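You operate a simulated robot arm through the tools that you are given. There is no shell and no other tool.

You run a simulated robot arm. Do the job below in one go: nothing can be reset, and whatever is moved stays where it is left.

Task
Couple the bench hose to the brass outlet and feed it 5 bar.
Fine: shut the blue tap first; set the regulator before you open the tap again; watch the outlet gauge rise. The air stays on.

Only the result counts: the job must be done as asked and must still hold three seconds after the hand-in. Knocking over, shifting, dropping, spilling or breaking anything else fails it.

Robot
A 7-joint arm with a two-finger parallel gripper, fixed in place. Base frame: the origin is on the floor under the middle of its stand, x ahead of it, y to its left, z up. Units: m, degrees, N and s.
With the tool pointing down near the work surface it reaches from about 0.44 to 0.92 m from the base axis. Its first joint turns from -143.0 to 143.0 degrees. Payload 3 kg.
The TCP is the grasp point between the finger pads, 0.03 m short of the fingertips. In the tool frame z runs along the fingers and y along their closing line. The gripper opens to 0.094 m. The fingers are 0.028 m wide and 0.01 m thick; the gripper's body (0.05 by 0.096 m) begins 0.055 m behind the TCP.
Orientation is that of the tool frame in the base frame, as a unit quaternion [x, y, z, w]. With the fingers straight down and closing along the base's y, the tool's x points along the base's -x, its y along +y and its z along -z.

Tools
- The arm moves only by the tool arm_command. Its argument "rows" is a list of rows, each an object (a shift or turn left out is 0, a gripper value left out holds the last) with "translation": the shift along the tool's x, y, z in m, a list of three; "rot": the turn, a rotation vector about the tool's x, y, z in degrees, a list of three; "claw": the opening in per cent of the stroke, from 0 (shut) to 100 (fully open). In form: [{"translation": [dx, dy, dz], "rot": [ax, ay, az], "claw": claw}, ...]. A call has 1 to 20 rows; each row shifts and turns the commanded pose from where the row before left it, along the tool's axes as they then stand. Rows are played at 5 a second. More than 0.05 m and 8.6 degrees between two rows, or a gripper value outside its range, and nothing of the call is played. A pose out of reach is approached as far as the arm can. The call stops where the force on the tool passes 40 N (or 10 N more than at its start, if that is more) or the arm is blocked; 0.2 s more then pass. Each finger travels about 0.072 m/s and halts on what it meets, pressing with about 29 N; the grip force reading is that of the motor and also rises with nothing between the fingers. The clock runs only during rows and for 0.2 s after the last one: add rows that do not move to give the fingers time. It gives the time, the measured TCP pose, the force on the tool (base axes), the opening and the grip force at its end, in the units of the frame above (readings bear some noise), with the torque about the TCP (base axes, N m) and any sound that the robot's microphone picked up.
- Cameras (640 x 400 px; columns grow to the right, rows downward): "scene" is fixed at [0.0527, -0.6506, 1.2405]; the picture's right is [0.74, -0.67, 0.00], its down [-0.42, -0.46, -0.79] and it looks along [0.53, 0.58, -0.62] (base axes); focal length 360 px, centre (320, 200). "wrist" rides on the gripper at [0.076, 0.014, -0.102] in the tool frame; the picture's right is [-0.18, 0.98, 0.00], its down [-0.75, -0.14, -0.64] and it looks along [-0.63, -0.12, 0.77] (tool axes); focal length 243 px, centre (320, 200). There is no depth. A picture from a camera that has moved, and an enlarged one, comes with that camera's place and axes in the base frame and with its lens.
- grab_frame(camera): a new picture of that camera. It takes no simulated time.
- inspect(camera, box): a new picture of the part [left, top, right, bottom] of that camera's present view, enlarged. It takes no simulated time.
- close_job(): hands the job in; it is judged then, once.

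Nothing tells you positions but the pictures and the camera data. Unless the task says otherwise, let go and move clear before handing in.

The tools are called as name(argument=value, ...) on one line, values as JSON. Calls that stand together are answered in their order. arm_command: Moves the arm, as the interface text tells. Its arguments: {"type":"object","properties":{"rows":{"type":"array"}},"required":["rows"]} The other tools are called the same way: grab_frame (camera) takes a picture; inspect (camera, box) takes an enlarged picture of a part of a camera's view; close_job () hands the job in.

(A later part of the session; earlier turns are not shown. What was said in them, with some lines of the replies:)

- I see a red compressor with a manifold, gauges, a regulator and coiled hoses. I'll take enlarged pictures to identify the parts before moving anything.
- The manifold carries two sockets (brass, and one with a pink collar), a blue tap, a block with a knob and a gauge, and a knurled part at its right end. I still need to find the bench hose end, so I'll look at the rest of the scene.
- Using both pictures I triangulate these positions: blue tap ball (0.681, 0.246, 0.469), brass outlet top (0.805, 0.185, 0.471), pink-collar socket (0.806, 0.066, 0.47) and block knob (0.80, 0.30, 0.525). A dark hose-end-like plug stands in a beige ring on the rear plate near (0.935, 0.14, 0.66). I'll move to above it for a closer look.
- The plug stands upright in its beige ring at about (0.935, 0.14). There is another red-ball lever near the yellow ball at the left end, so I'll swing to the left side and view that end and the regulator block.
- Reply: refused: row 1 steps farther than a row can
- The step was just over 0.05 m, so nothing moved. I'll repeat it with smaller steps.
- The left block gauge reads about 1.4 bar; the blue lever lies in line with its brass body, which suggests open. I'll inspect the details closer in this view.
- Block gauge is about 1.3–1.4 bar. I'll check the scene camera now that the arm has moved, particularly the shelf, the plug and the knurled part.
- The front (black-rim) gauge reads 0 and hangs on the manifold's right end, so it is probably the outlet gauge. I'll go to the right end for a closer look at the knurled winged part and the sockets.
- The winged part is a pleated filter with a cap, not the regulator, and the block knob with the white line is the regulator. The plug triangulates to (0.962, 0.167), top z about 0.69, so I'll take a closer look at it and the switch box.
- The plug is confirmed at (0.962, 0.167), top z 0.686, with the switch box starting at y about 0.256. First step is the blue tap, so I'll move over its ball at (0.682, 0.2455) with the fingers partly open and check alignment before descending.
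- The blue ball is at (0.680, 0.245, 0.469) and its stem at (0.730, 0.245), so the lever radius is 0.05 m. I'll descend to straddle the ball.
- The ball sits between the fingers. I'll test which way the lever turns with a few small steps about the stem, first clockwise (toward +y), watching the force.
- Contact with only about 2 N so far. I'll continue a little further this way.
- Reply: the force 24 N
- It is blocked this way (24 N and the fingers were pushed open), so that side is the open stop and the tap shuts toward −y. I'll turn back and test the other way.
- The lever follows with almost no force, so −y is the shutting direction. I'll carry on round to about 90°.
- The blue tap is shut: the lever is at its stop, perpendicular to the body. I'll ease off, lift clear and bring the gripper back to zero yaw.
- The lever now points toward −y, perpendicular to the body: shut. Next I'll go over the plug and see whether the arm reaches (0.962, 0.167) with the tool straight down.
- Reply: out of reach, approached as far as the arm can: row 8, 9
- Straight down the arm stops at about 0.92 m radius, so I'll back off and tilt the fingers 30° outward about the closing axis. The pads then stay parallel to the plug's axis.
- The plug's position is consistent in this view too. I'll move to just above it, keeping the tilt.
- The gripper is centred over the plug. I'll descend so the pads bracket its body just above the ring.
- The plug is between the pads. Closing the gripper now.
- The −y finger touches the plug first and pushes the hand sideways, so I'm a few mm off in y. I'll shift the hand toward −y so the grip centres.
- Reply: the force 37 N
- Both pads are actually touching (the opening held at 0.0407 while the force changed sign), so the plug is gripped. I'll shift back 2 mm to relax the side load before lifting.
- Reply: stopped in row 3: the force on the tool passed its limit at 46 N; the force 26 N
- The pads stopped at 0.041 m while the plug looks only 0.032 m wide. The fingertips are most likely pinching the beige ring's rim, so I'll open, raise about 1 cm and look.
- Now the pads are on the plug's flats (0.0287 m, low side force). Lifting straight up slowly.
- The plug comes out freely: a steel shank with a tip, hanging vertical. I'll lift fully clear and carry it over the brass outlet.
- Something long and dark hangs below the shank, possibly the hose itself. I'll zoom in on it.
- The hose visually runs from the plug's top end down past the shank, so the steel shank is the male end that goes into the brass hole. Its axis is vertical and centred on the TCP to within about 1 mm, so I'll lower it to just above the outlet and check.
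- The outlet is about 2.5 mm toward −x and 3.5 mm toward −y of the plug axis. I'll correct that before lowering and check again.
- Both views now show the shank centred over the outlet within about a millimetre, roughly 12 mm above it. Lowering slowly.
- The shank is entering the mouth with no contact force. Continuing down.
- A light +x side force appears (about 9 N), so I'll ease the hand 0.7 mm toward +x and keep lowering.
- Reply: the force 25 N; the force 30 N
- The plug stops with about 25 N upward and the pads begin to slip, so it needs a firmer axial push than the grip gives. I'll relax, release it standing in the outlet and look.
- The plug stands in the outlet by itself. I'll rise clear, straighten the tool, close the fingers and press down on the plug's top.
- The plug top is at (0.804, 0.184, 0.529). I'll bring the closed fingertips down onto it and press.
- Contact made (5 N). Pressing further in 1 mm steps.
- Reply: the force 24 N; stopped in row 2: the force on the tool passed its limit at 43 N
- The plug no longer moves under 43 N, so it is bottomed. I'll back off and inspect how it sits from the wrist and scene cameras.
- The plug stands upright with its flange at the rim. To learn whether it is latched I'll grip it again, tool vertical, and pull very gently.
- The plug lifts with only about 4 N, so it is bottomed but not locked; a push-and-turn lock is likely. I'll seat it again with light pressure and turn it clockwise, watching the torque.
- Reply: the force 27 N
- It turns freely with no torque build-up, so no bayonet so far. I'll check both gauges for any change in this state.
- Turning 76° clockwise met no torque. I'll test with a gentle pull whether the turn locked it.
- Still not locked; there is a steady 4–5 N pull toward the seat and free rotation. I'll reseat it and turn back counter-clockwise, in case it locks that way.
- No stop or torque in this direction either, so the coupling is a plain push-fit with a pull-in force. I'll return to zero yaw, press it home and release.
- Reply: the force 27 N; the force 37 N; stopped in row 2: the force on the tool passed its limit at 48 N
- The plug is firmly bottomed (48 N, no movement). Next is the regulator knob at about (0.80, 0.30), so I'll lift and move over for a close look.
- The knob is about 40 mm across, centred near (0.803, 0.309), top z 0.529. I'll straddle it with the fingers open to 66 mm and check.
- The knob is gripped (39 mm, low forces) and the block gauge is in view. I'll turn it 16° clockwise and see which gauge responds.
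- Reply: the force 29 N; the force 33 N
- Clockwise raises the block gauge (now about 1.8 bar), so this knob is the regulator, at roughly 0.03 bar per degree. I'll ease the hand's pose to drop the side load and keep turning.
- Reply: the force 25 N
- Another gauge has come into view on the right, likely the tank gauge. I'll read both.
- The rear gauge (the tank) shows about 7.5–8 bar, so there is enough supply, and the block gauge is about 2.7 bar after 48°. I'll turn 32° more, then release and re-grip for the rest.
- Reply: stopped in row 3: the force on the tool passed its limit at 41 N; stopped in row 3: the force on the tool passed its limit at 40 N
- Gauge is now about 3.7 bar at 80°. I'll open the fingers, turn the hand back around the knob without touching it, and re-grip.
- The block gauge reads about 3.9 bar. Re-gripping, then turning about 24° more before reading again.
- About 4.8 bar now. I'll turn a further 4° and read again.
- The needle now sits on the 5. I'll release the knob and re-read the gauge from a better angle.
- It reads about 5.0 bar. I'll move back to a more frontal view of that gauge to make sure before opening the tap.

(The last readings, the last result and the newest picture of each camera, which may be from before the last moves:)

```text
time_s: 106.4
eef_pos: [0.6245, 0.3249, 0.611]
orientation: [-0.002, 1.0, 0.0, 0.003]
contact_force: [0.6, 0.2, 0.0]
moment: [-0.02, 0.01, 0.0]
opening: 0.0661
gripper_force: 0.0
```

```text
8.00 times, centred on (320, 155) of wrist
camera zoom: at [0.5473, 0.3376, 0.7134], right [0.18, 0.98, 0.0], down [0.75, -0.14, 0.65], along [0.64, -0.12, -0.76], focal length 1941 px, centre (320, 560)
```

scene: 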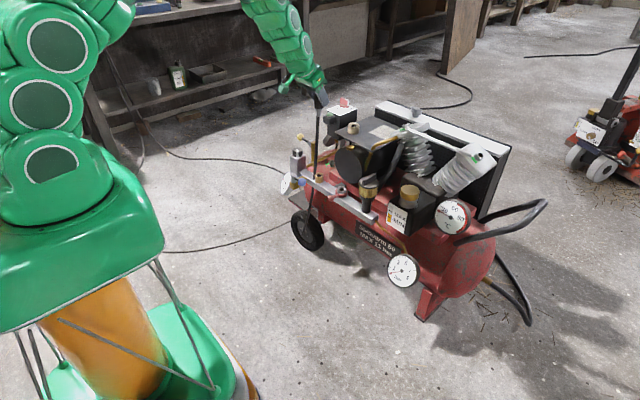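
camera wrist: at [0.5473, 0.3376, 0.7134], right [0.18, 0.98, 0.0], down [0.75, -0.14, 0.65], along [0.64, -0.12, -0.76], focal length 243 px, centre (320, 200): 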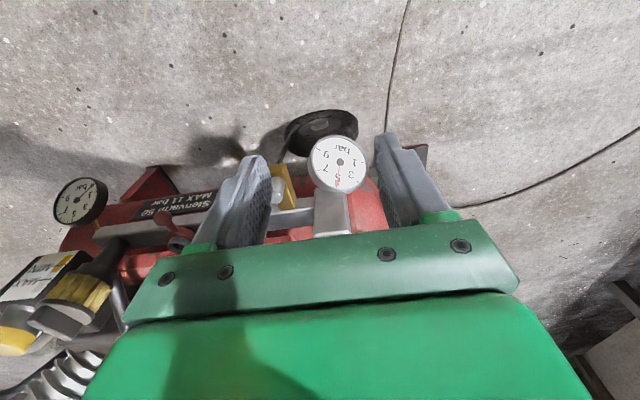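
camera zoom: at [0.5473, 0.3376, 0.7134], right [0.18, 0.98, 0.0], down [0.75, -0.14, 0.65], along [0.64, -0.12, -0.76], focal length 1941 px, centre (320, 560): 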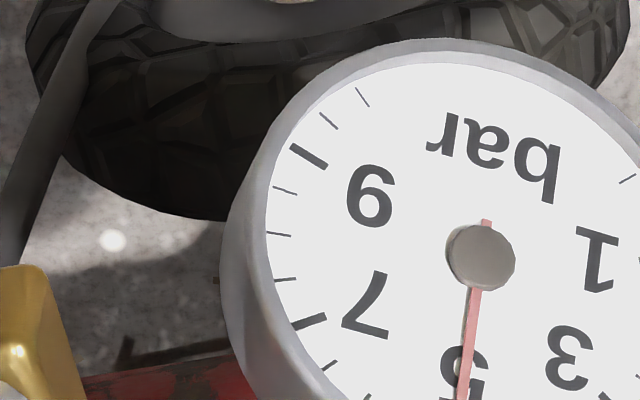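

inspect(camera="wrist", box=[300, 140, 380, 190])

inspect(camera="wrist", box=[320, 165, 360, 190])

```text
8.00 times, centred on (340, 165) of wrist
camera zoom: at [0.5473, 0.3376, 0.7134], right [0.18, 0.98, 0.0], down [0.75, -0.14, 0.65], along [0.64, -0.12, -0.76], focal length 1941 px, centre (160, 480)
```

zoom: 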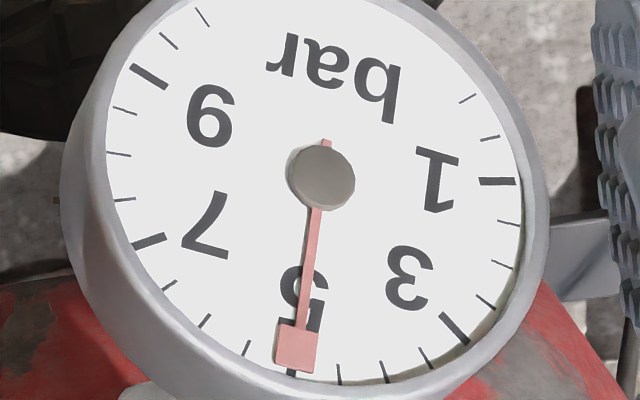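

```text
16.00 times, centred on (340, 178) of wrist
camera zoom: at [0.5473, 0.3376, 0.7134], right [0.18, 0.98, 0.0], down [0.75, -0.14, 0.65], along [0.64, -0.12, -0.76], focal length 3882 px, centre (0, 560)
```

zoom: 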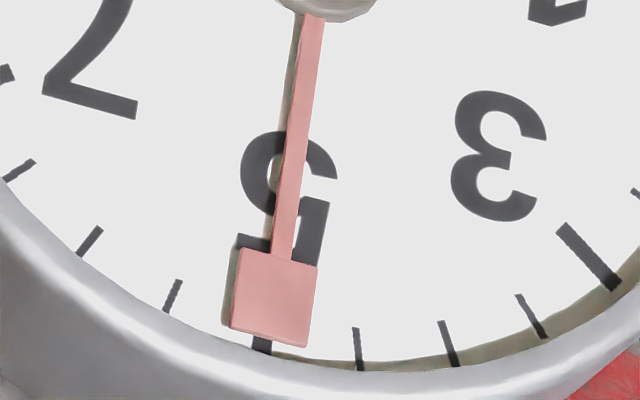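

In the frontal view the needle reads 4.95–5.0 bar, so the regulator is set. Now I'll go back to the blue lever, approaching with the same −90° yaw as when I left it, to open it again.

arm_command(rows=[{"rot": [0, 0, -8.2], "claw": 50}, {"rot": [0, 0, -8.2]}, {"rot": [0, 0, -8.2]}, {"rot": [0, 0, -8.2]}, {"rot": [0, 0, -8.2]}, {"rot": [0, 0, -8.2]}, {"rot": [0, 0, -8.2]}, {"rot": [0, 0, -8.2]}, {"rot": [0, 0, -8.2]}, {"rot": [0, 0, -8.2]}, {"rot": [0, 0, -8]}, {"translation": [0.0322, -0.0266, 0]}, {"translation": [0.0322, -0.0266, 0]}, {"translation": [0.0322, -0.0266, 0]}, {"translation": [0.0322, -0.0266, 0]}, {}])

grab_frame(camera="wrist")

inspect(camera="wrist", box=[240, 60, 400, 160])

inspect(camera="scene", box=[256, 130, 352, 190])

```text
time_s: 109.8
eef_pos: [0.7323, 0.1969, 0.6136]
orientation: [0.708, -0.706, 0.003, -0.003]
contact_force: [-0.8, 0.2, -0.5]
moment: [-0.02, 0.01, 0.01]
opening: 0.0469
gripper_force: 0.1
```

```text
taken
camera wrist: at [0.7175, 0.1204, 0.7152], right [-0.98, 0.18, -0.01], down [0.13, 0.75, 0.64], along [0.12, 0.63, -0.77], focal length 243 px, centre (320, 200)
```

wrist: 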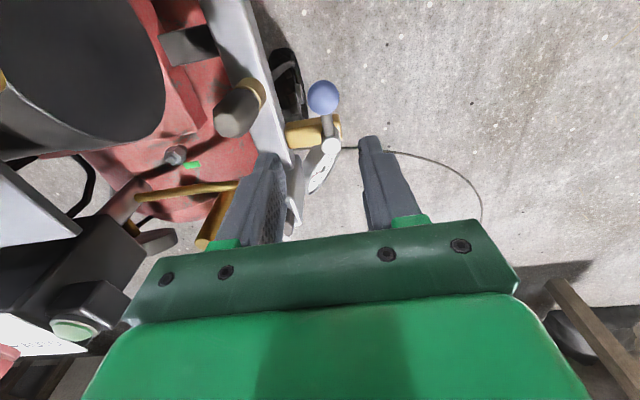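

```text
4.00 times, centred on (320, 110) of wrist
camera zoom: at [0.7175, 0.1204, 0.7152], right [-0.98, 0.18, -0.01], down [0.13, 0.75, 0.64], along [0.12, 0.63, -0.77], focal length 970 px, centre (320, 560)
```

zoom: 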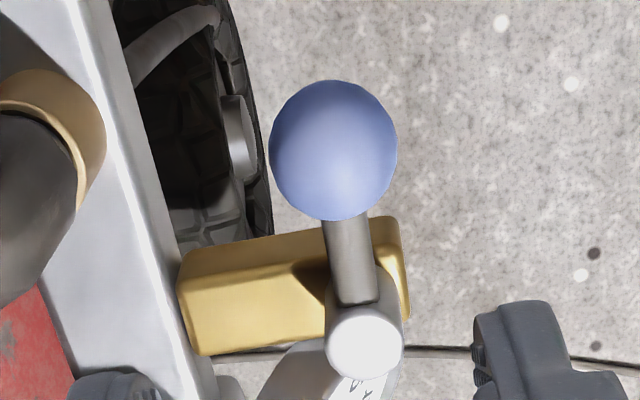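

```text
6.67 times, centred on (304, 160) of scene
camera zoom: at [0.0527, -0.6506, 1.2405], right [0.74, -0.67, 0.0], down [-0.42, -0.46, -0.79], along [0.53, 0.58, -0.62], focal length 2397 px, centre (427, 467)
```

zoom: 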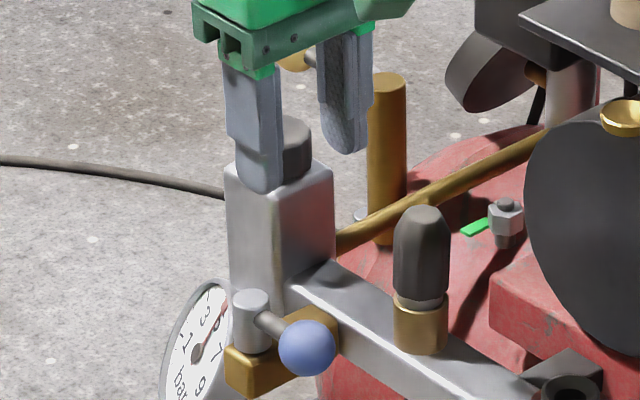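

The ball is at (0.728, 0.195). I'll centre on it and descend to straddle it.

arm_command(rows=[{"translation": [0.001, 0.0035, 0.02]}, {"translation": [0, 0, 0.04]}, {"translation": [0, 0, 0.04]}, {"translation": [0, 0, 0.031]}, {}])

inspect(camera="wrist", box=[240, 100, 400, 200])

inspect(camera="scene", box=[256, 130, 352, 190])

```text
time_s: 111.0
eef_pos: [0.73, 0.1996, 0.4825]
orientation: [0.708, -0.706, 0.002, -0.003]
contact_force: [0.3, -0.5, -0.7]
moment: [-0.01, 0.0, 0.0]
opening: 0.047
gripper_force: 0.1
```

```text
4.00 times, centred on (320, 150) of wrist
camera zoom: at [0.7153, 0.1218, 0.5848], right [-0.98, 0.18, -0.01], down [0.13, 0.75, 0.64], along [0.12, 0.63, -0.77], focal length 970 px, centre (320, 400)
```

zoom: 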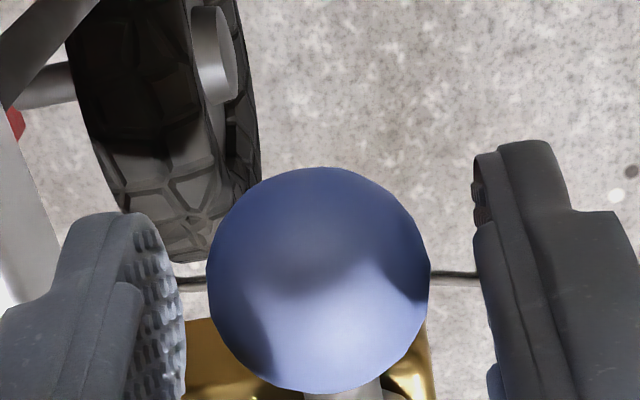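

```text
6.67 times, centred on (304, 160) of scene
camera zoom: at [0.0527, -0.6506, 1.2405], right [0.74, -0.67, 0.0], down [-0.42, -0.46, -0.79], along [0.53, 0.58, -0.62], focal length 2397 px, centre (427, 467)
```

zoom: 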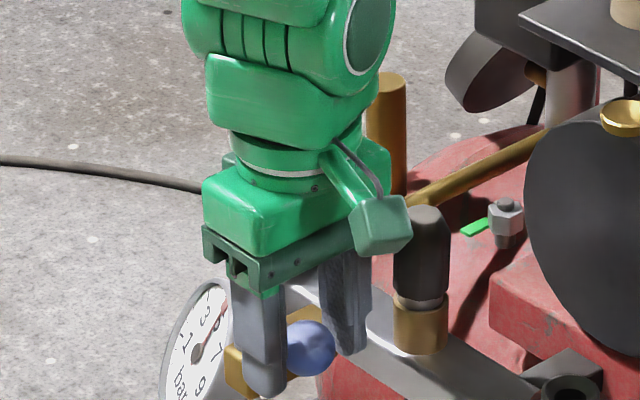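

The ball is between the fingers. I'll begin opening gently, a few degrees at a time, watching plug, gauges and sound.

arm_command(rows=[{"translation": [-0.0001, 0.0035, 0], "rot": [0, 0, 4]}, {"translation": [-0.0001, 0.0035, 0], "rot": [0, 0, 4]}, {"translation": [-0.0001, 0.0035, 0], "rot": [0, 0, 4]}, {"translation": [-0.0001, 0.0035, 0], "rot": [0, 0, 4]}, {"translation": [-0.0001, 0.0035, 0], "rot": [0, 0, 4]}, {}])

inspect(camera="scene", box=[256, 130, 352, 190])

inspect(camera="scene", box=[376, 240, 440, 280])

```text
time_s: 112.4
eef_pos: [0.7119, 0.2001, 0.4814]
orientation: [-0.574, 0.819, -0.002, 0.004]
contact_force: [0.7, 0.5, 0.3]
moment: [0.0, 0.01, 0.02]
opening: 0.0472
gripper_force: 0.3
```

```text
6.67 times, centred on (304, 160) of scene
camera zoom: at [0.0527, -0.6506, 1.2405], right [0.74, -0.67, 0.0], down [-0.42, -0.46, -0.79], along [0.53, 0.58, -0.62], focal length 2397 px, centre (427, 467)
```

zoom: 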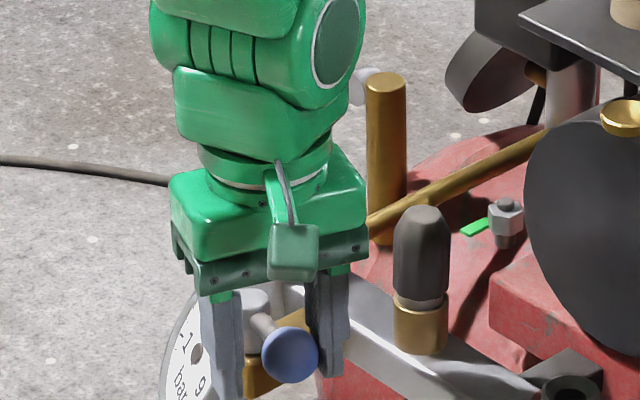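

```text
10.00 times, centred on (408, 260) of scene
camera zoom: at [0.0527, -0.6506, 1.2405], right [0.74, -0.67, 0.0], down [-0.42, -0.46, -0.79], along [0.53, 0.58, -0.62], focal length 3596 px, centre (-560, -400)
```

zoom: 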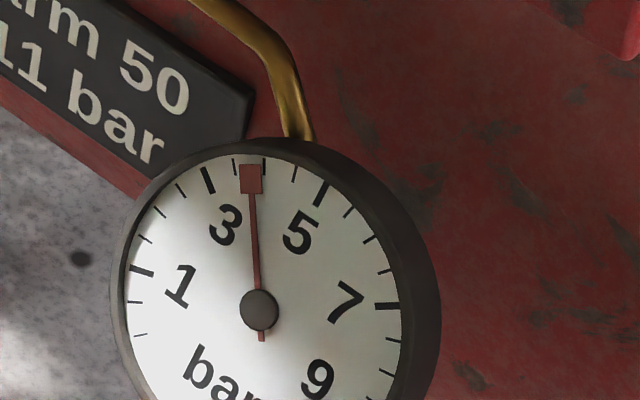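

The outlet gauge is already rising (about 3.7 bar) and the plug holds, so the coupling is tight. I'll continue opening to the stop.

arm_command(rows=[{"translation": [-0.0005, 0.00696, 0], "rot": [0, 0, 8]}, {"translation": [-0.0005, 0.00696, 0], "rot": [0, 0, 8]}, {"translation": [-0.0005, 0.00696, 0], "rot": [0, 0, 8]}, {"translation": [-0.0005, 0.00696, 0], "rot": [0, 0, 8]}, {"translation": [-0.0005, 0.00696, 0], "rot": [0, 0, 8]}, {"translation": [-0.0005, 0.00696, 0], "rot": [0, 0, 8]}, {"translation": [-0.0005, 0.00696, 0], "rot": [0, 0, 8]}, {"translation": [-0.0005, 0.00696, 0], "rot": [0, 0, 8]}, {}])

inspect(camera="wrist", box=[240, 100, 400, 200])

inspect(camera="scene", box=[256, 130, 352, 190])

inspect(camera="scene", box=[376, 240, 440, 280])

```text
time_s: 114.4
eef_pos: [0.6777, 0.2408, 0.4805]
orientation: [-0.053, 0.999, 0.0, 0.004]
contact_force: [-0.4, 0.3, 1.0]
moment: [0.02, 0.02, -0.02]
opening: 0.0472
gripper_force: 0.2
```

```text
4.00 times, centred on (320, 150) of wrist
camera zoom: at [0.5996, 0.2482, 0.5828], right [0.08, 1.0, 0.0], down [0.76, -0.06, 0.65], along [0.65, -0.05, -0.76], focal length 970 px, centre (320, 400)
```

zoom: 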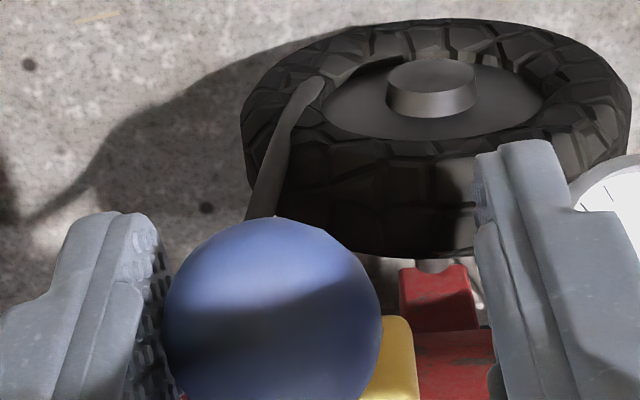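

```text
6.67 times, centred on (304, 160) of scene
camera zoom: at [0.0527, -0.6506, 1.2405], right [0.74, -0.67, 0.0], down [-0.42, -0.46, -0.79], along [0.53, 0.58, -0.62], focal length 2397 px, centre (427, 467)
```

zoom: 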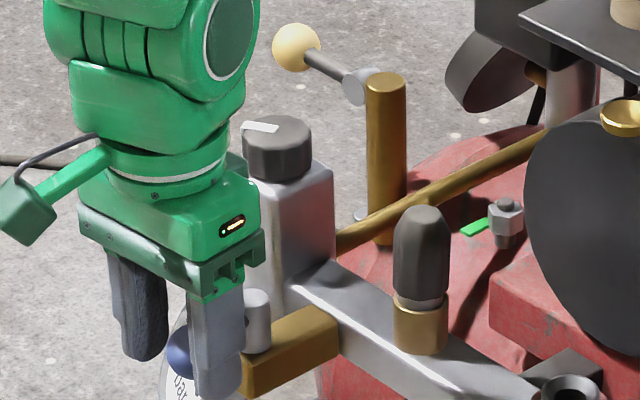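

```text
10.00 times, centred on (408, 260) of scene
camera zoom: at [0.0527, -0.6506, 1.2405], right [0.74, -0.67, 0.0], down [-0.42, -0.46, -0.79], along [0.53, 0.58, -0.62], focal length 3596 px, centre (-560, -400)
```

zoom: 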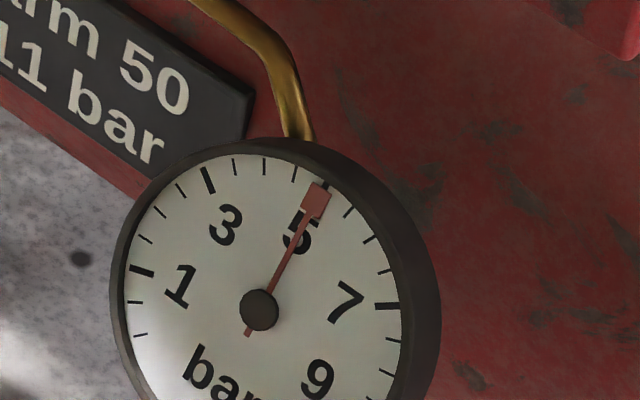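

The outlet gauge is at 5. I'll push the lever the last few degrees until it reaches its open stop.

arm_command(rows=[{"translation": [-0.0001, 0.0035, 0], "rot": [0, 0, 4]}, {"translation": [-0.0001, 0.0035, 0], "rot": [0, 0, 4]}, {"translation": [0, 0.0017, 0], "rot": [0, 0, 2]}, {}])

arm_command(rows=[{"translation": [0, 0.0017, 0], "rot": [0, 0, 2]}, {}])

arm_command(rows=[{"translation": [0, 0.0017, 0], "rot": [0, 0, 2]}, {}])

inspect(camera="wrist", box=[240, 100, 400, 200])

```text
time_s: 115.4
eef_pos: [0.6766, 0.2503, 0.4812]
orientation: [0.034, 0.999, 0.0, 0.003]
contact_force: [0.6, -0.5, -0.1]
moment: [0.0, 0.0, -0.04]
opening: 0.0476
gripper_force: 0.2
```

```text
time_s: 116.0
eef_pos: [0.677, 0.2527, 0.4808]
orientation: [0.052, 0.999, 0.0, 0.003]
contact_force: [-0.8, 0.5, 0.3]
moment: [-0.01, 0.0, 0.02]
opening: 0.0471
gripper_force: 0.8
```

```text
time_s: 116.6
eef_pos: [0.6788, 0.2529, 0.4819]
orientation: [0.068, 0.998, 0.0, 0.003]
contact_force: [0.8, -2.2, 0.5]
moment: [-0.06, 0.0, -0.02]
opening: 0.048
gripper_force: 0.7
```

```text
4.00 times, centred on (320, 150) of wrist
camera zoom: at [0.6037, 0.278, 0.5831], right [0.32, 0.95, 0.0], down [0.72, -0.24, 0.65], along [0.61, -0.2, -0.76], focal length 970 px, centre (320, 400)
```

zoom: 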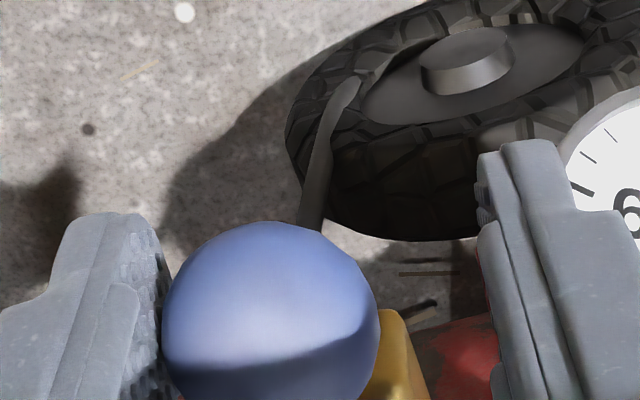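

arm_command(rows=[{"translation": [0, 0.0017, 0], "rot": [0, 0, 2]}, {}])

arm_command(rows=[{"translation": [0, -0.006, 0], "rot": [0, 0, -7]}, {"translation": [0, 0, -0.045]}, {"translation": [0, 0, -0.045]}, {"translation": [0, 0, -0.045]}, {"translation": [0.03, 0, -0.03]}, {}])

grab_frame(camera="scene")

inspect(camera="scene", box=[256, 130, 352, 190])

inspect(camera="scene", box=[384, 245, 432, 275])

grab_frame(camera="wrist")

```text
time_s: 117.2
eef_pos: [0.6787, 0.2544, 0.4809]
orientation: [0.087, 0.996, 0.001, 0.004]
contact_force: [1.7, -6.7, 1.1]
moment: [-0.11, 0.03, 0.07]
opening: 0.051
gripper_force: 2.9
```

```text
time_s: 118.6
eef_pos: [0.6453, 0.2506, 0.6449]
orientation: [0.024, 1.0, 0.0, 0.003]
contact_force: [0.4, 0.3, -0.6]
moment: [-0.02, -0.03, 0.01]
opening: 0.0471
gripper_force: 0.0
```

```text
taken
```

scene: 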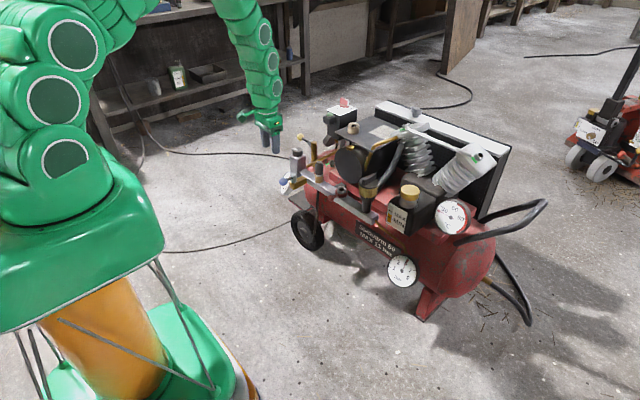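

```text
6.67 times, centred on (304, 160) of scene
camera zoom: at [0.0527, -0.6506, 1.2405], right [0.74, -0.67, 0.0], down [-0.42, -0.46, -0.79], along [0.53, 0.58, -0.62], focal length 2397 px, centre (427, 467)
```

zoom: 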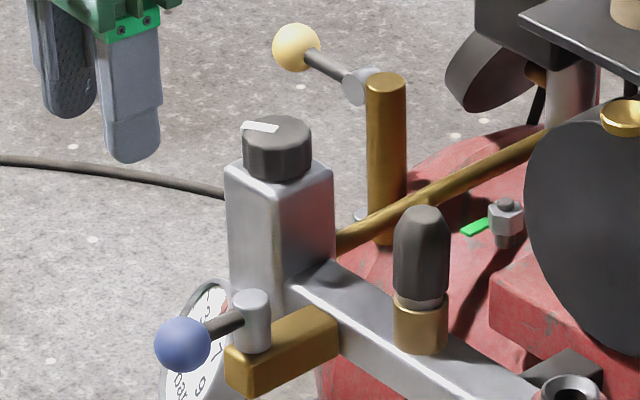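

```text
13.33 times, centred on (408, 260) of scene
camera zoom: at [0.0527, -0.6506, 1.2405], right [0.74, -0.67, 0.0], down [-0.42, -0.46, -0.79], along [0.53, 0.58, -0.62], focal length 4794 px, centre (-853, -600)
```

zoom: 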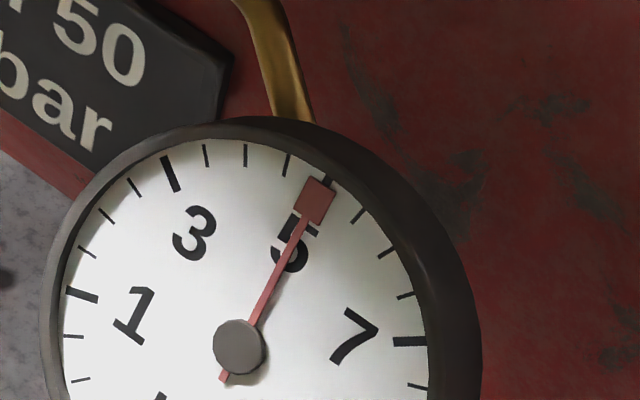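

```text
taken
camera wrist: at [0.5693, 0.2684, 0.746], right [0.23, 0.97, 0.0], down [0.74, -0.18, 0.65], along [0.63, -0.15, -0.76], focal length 243 px, centre (320, 200)
```

wrist: 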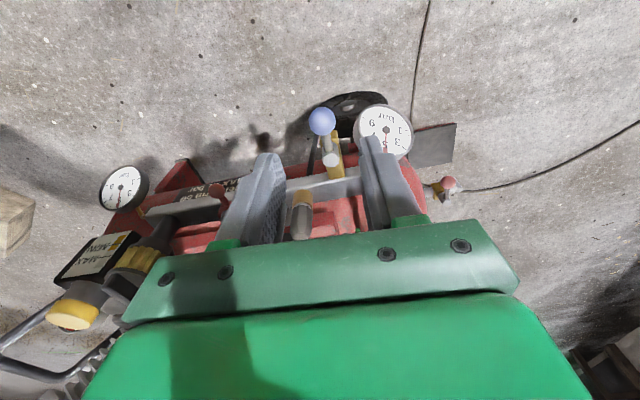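

The tap is open in line with its body and the plug is holding. I'll take a more careful reading of both gauges.

inspect(camera="wrist", box=[92, 163, 156, 213])

inspect(camera="wrist", box=[350, 100, 420, 160])

inspect(camera="scene", box=[330, 85, 380, 140])

```text
8.00 times, centred on (124, 188) of wrist
camera zoom: at [0.5693, 0.2684, 0.746], right [0.23, 0.97, 0.0], down [0.74, -0.18, 0.65], along [0.63, -0.15, -0.76], focal length 1941 px, centre (1888, 296)
```

zoom: 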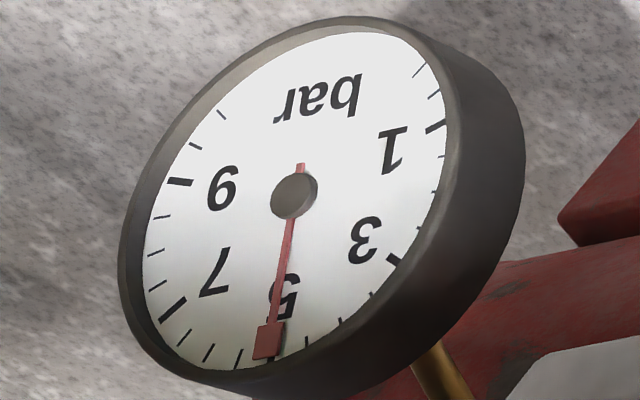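

```text
6.67 times, centred on (385, 130) of wrist
camera zoom: at [0.5693, 0.2684, 0.746], right [0.23, 0.97, 0.0], down [0.74, -0.18, 0.65], along [0.63, -0.15, -0.76], focal length 1618 px, centre (-113, 667)
```

zoom: 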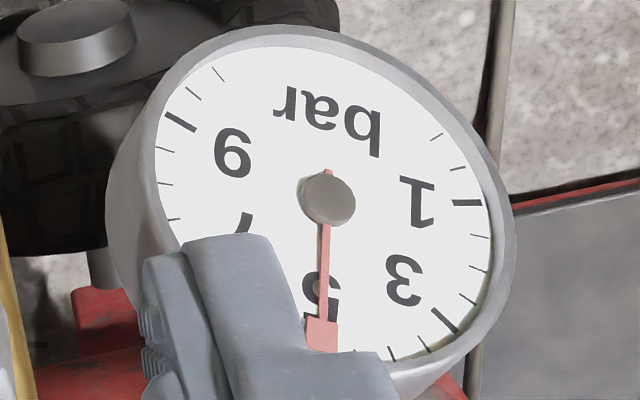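

```text
7.27 times, centred on (355, 112) of scene
camera zoom: at [0.0527, -0.6506, 1.2405], right [0.74, -0.67, 0.0], down [-0.42, -0.46, -0.79], along [0.53, 0.58, -0.62], focal length 2615 px, centre (66, 836)
```

zoom: 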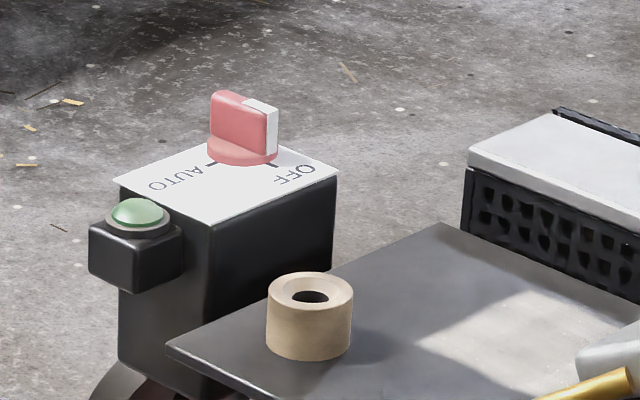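

Both gauges agree on 5 bar. I'll move the arm well clear, let a few seconds pass and check that everything holds.

arm_command(rows=[{"translation": [0.03, 0, -0.035]}, {"translation": [0.03, 0, -0.035]}, {"translation": [0.02, 0, -0.035]}, {}, {}, {}, {}, {}, {}, {}, {}, {}, {}, {}, {}, {}, {}, {}, {}, {}])

inspect(camera="scene", box=[256, 130, 352, 190])

inspect(camera="scene", box=[384, 245, 432, 275])

grab_frame(camera="wrist")

```text
time_s: 122.8
eef_pos: [0.566, 0.2571, 0.7466]
orientation: [0.025, 1.0, 0.001, 0.004]
contact_force: [-0.4, 0.6, -0.8]
moment: [0.0, -0.01, -0.02]
opening: 0.047
gripper_force: 0.1
```

```text
6.67 times, centred on (304, 160) of scene
camera zoom: at [0.0527, -0.6506, 1.2405], right [0.74, -0.67, 0.0], down [-0.42, -0.46, -0.79], along [0.53, 0.58, -0.62], focal length 2397 px, centre (427, 467)
```

zoom: 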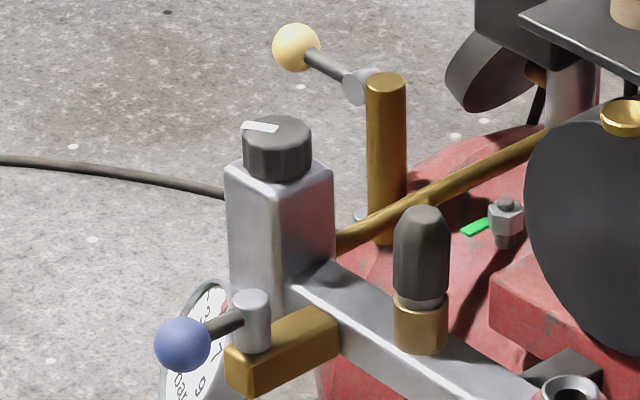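

```text
13.33 times, centred on (408, 260) of scene
camera zoom: at [0.0527, -0.6506, 1.2405], right [0.74, -0.67, 0.0], down [-0.42, -0.46, -0.79], along [0.53, 0.58, -0.62], focal length 4794 px, centre (-853, -600)
```

zoom: 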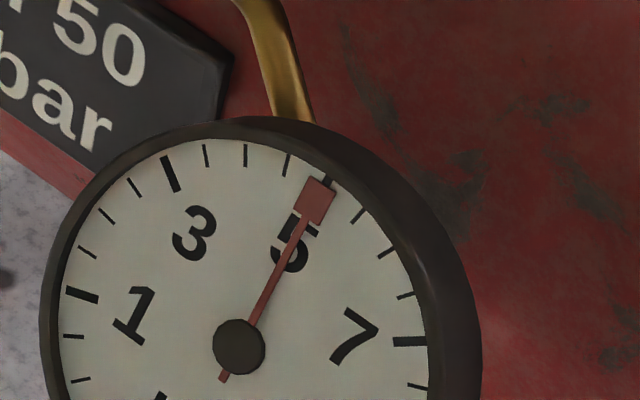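

```text
taken
camera wrist: at [0.4902, 0.2738, 0.8504], right [0.23, 0.97, 0.0], down [0.74, -0.18, 0.65], along [0.63, -0.15, -0.76], focal length 243 px, centre (320, 200)
```

wrist: 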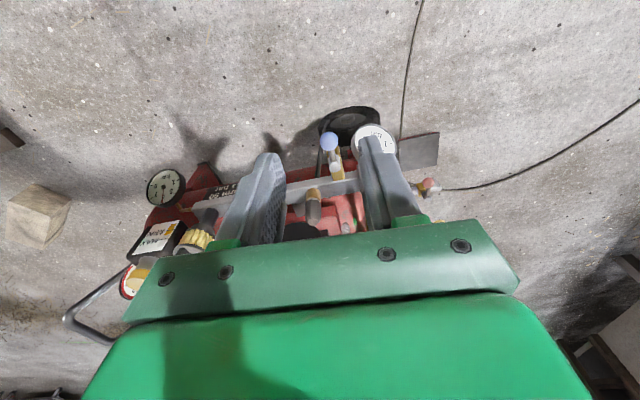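

After about four seconds the outlet gauge is steady at 5 bar. The plug sits in the brass outlet, the blue tap is open in line and the gripper is empty and clear, so I'm handing the job in.

close_job()

```text
The job is handed in.
```

The bench hose is coupled to the brass outlet and fed at 5 bar, with the blue tap left open. I handed the job in after the outlet gauge had held steady for about four seconds. I have not seen the result of the judging.

- **Tap:** I shut the blue tap to its stop before coupling. I opened it again to its stop only after the regulator was set.
- **Coupling:** The plug is pressed fully home, but I felt no click or lock. With the tap shut, it lifted with a pull of only about 4 to 5 N. It has stayed in place under pressure, with no sound of a leak.
- **Pressure:** The regulator gauge read 4.95 to 5.0 bar. The outlet gauge rose from 0 to 5 bar as the tap opened.
- **Air supply:** The gauge I took to be the tank's showed about 7.5 to 8 bar, so I left the compressor switch as I found it, which looked like OFF.

On my first try at gripping the plug, the fingers closed on the beige holder ring instead. I saw no sign that the ring moved.
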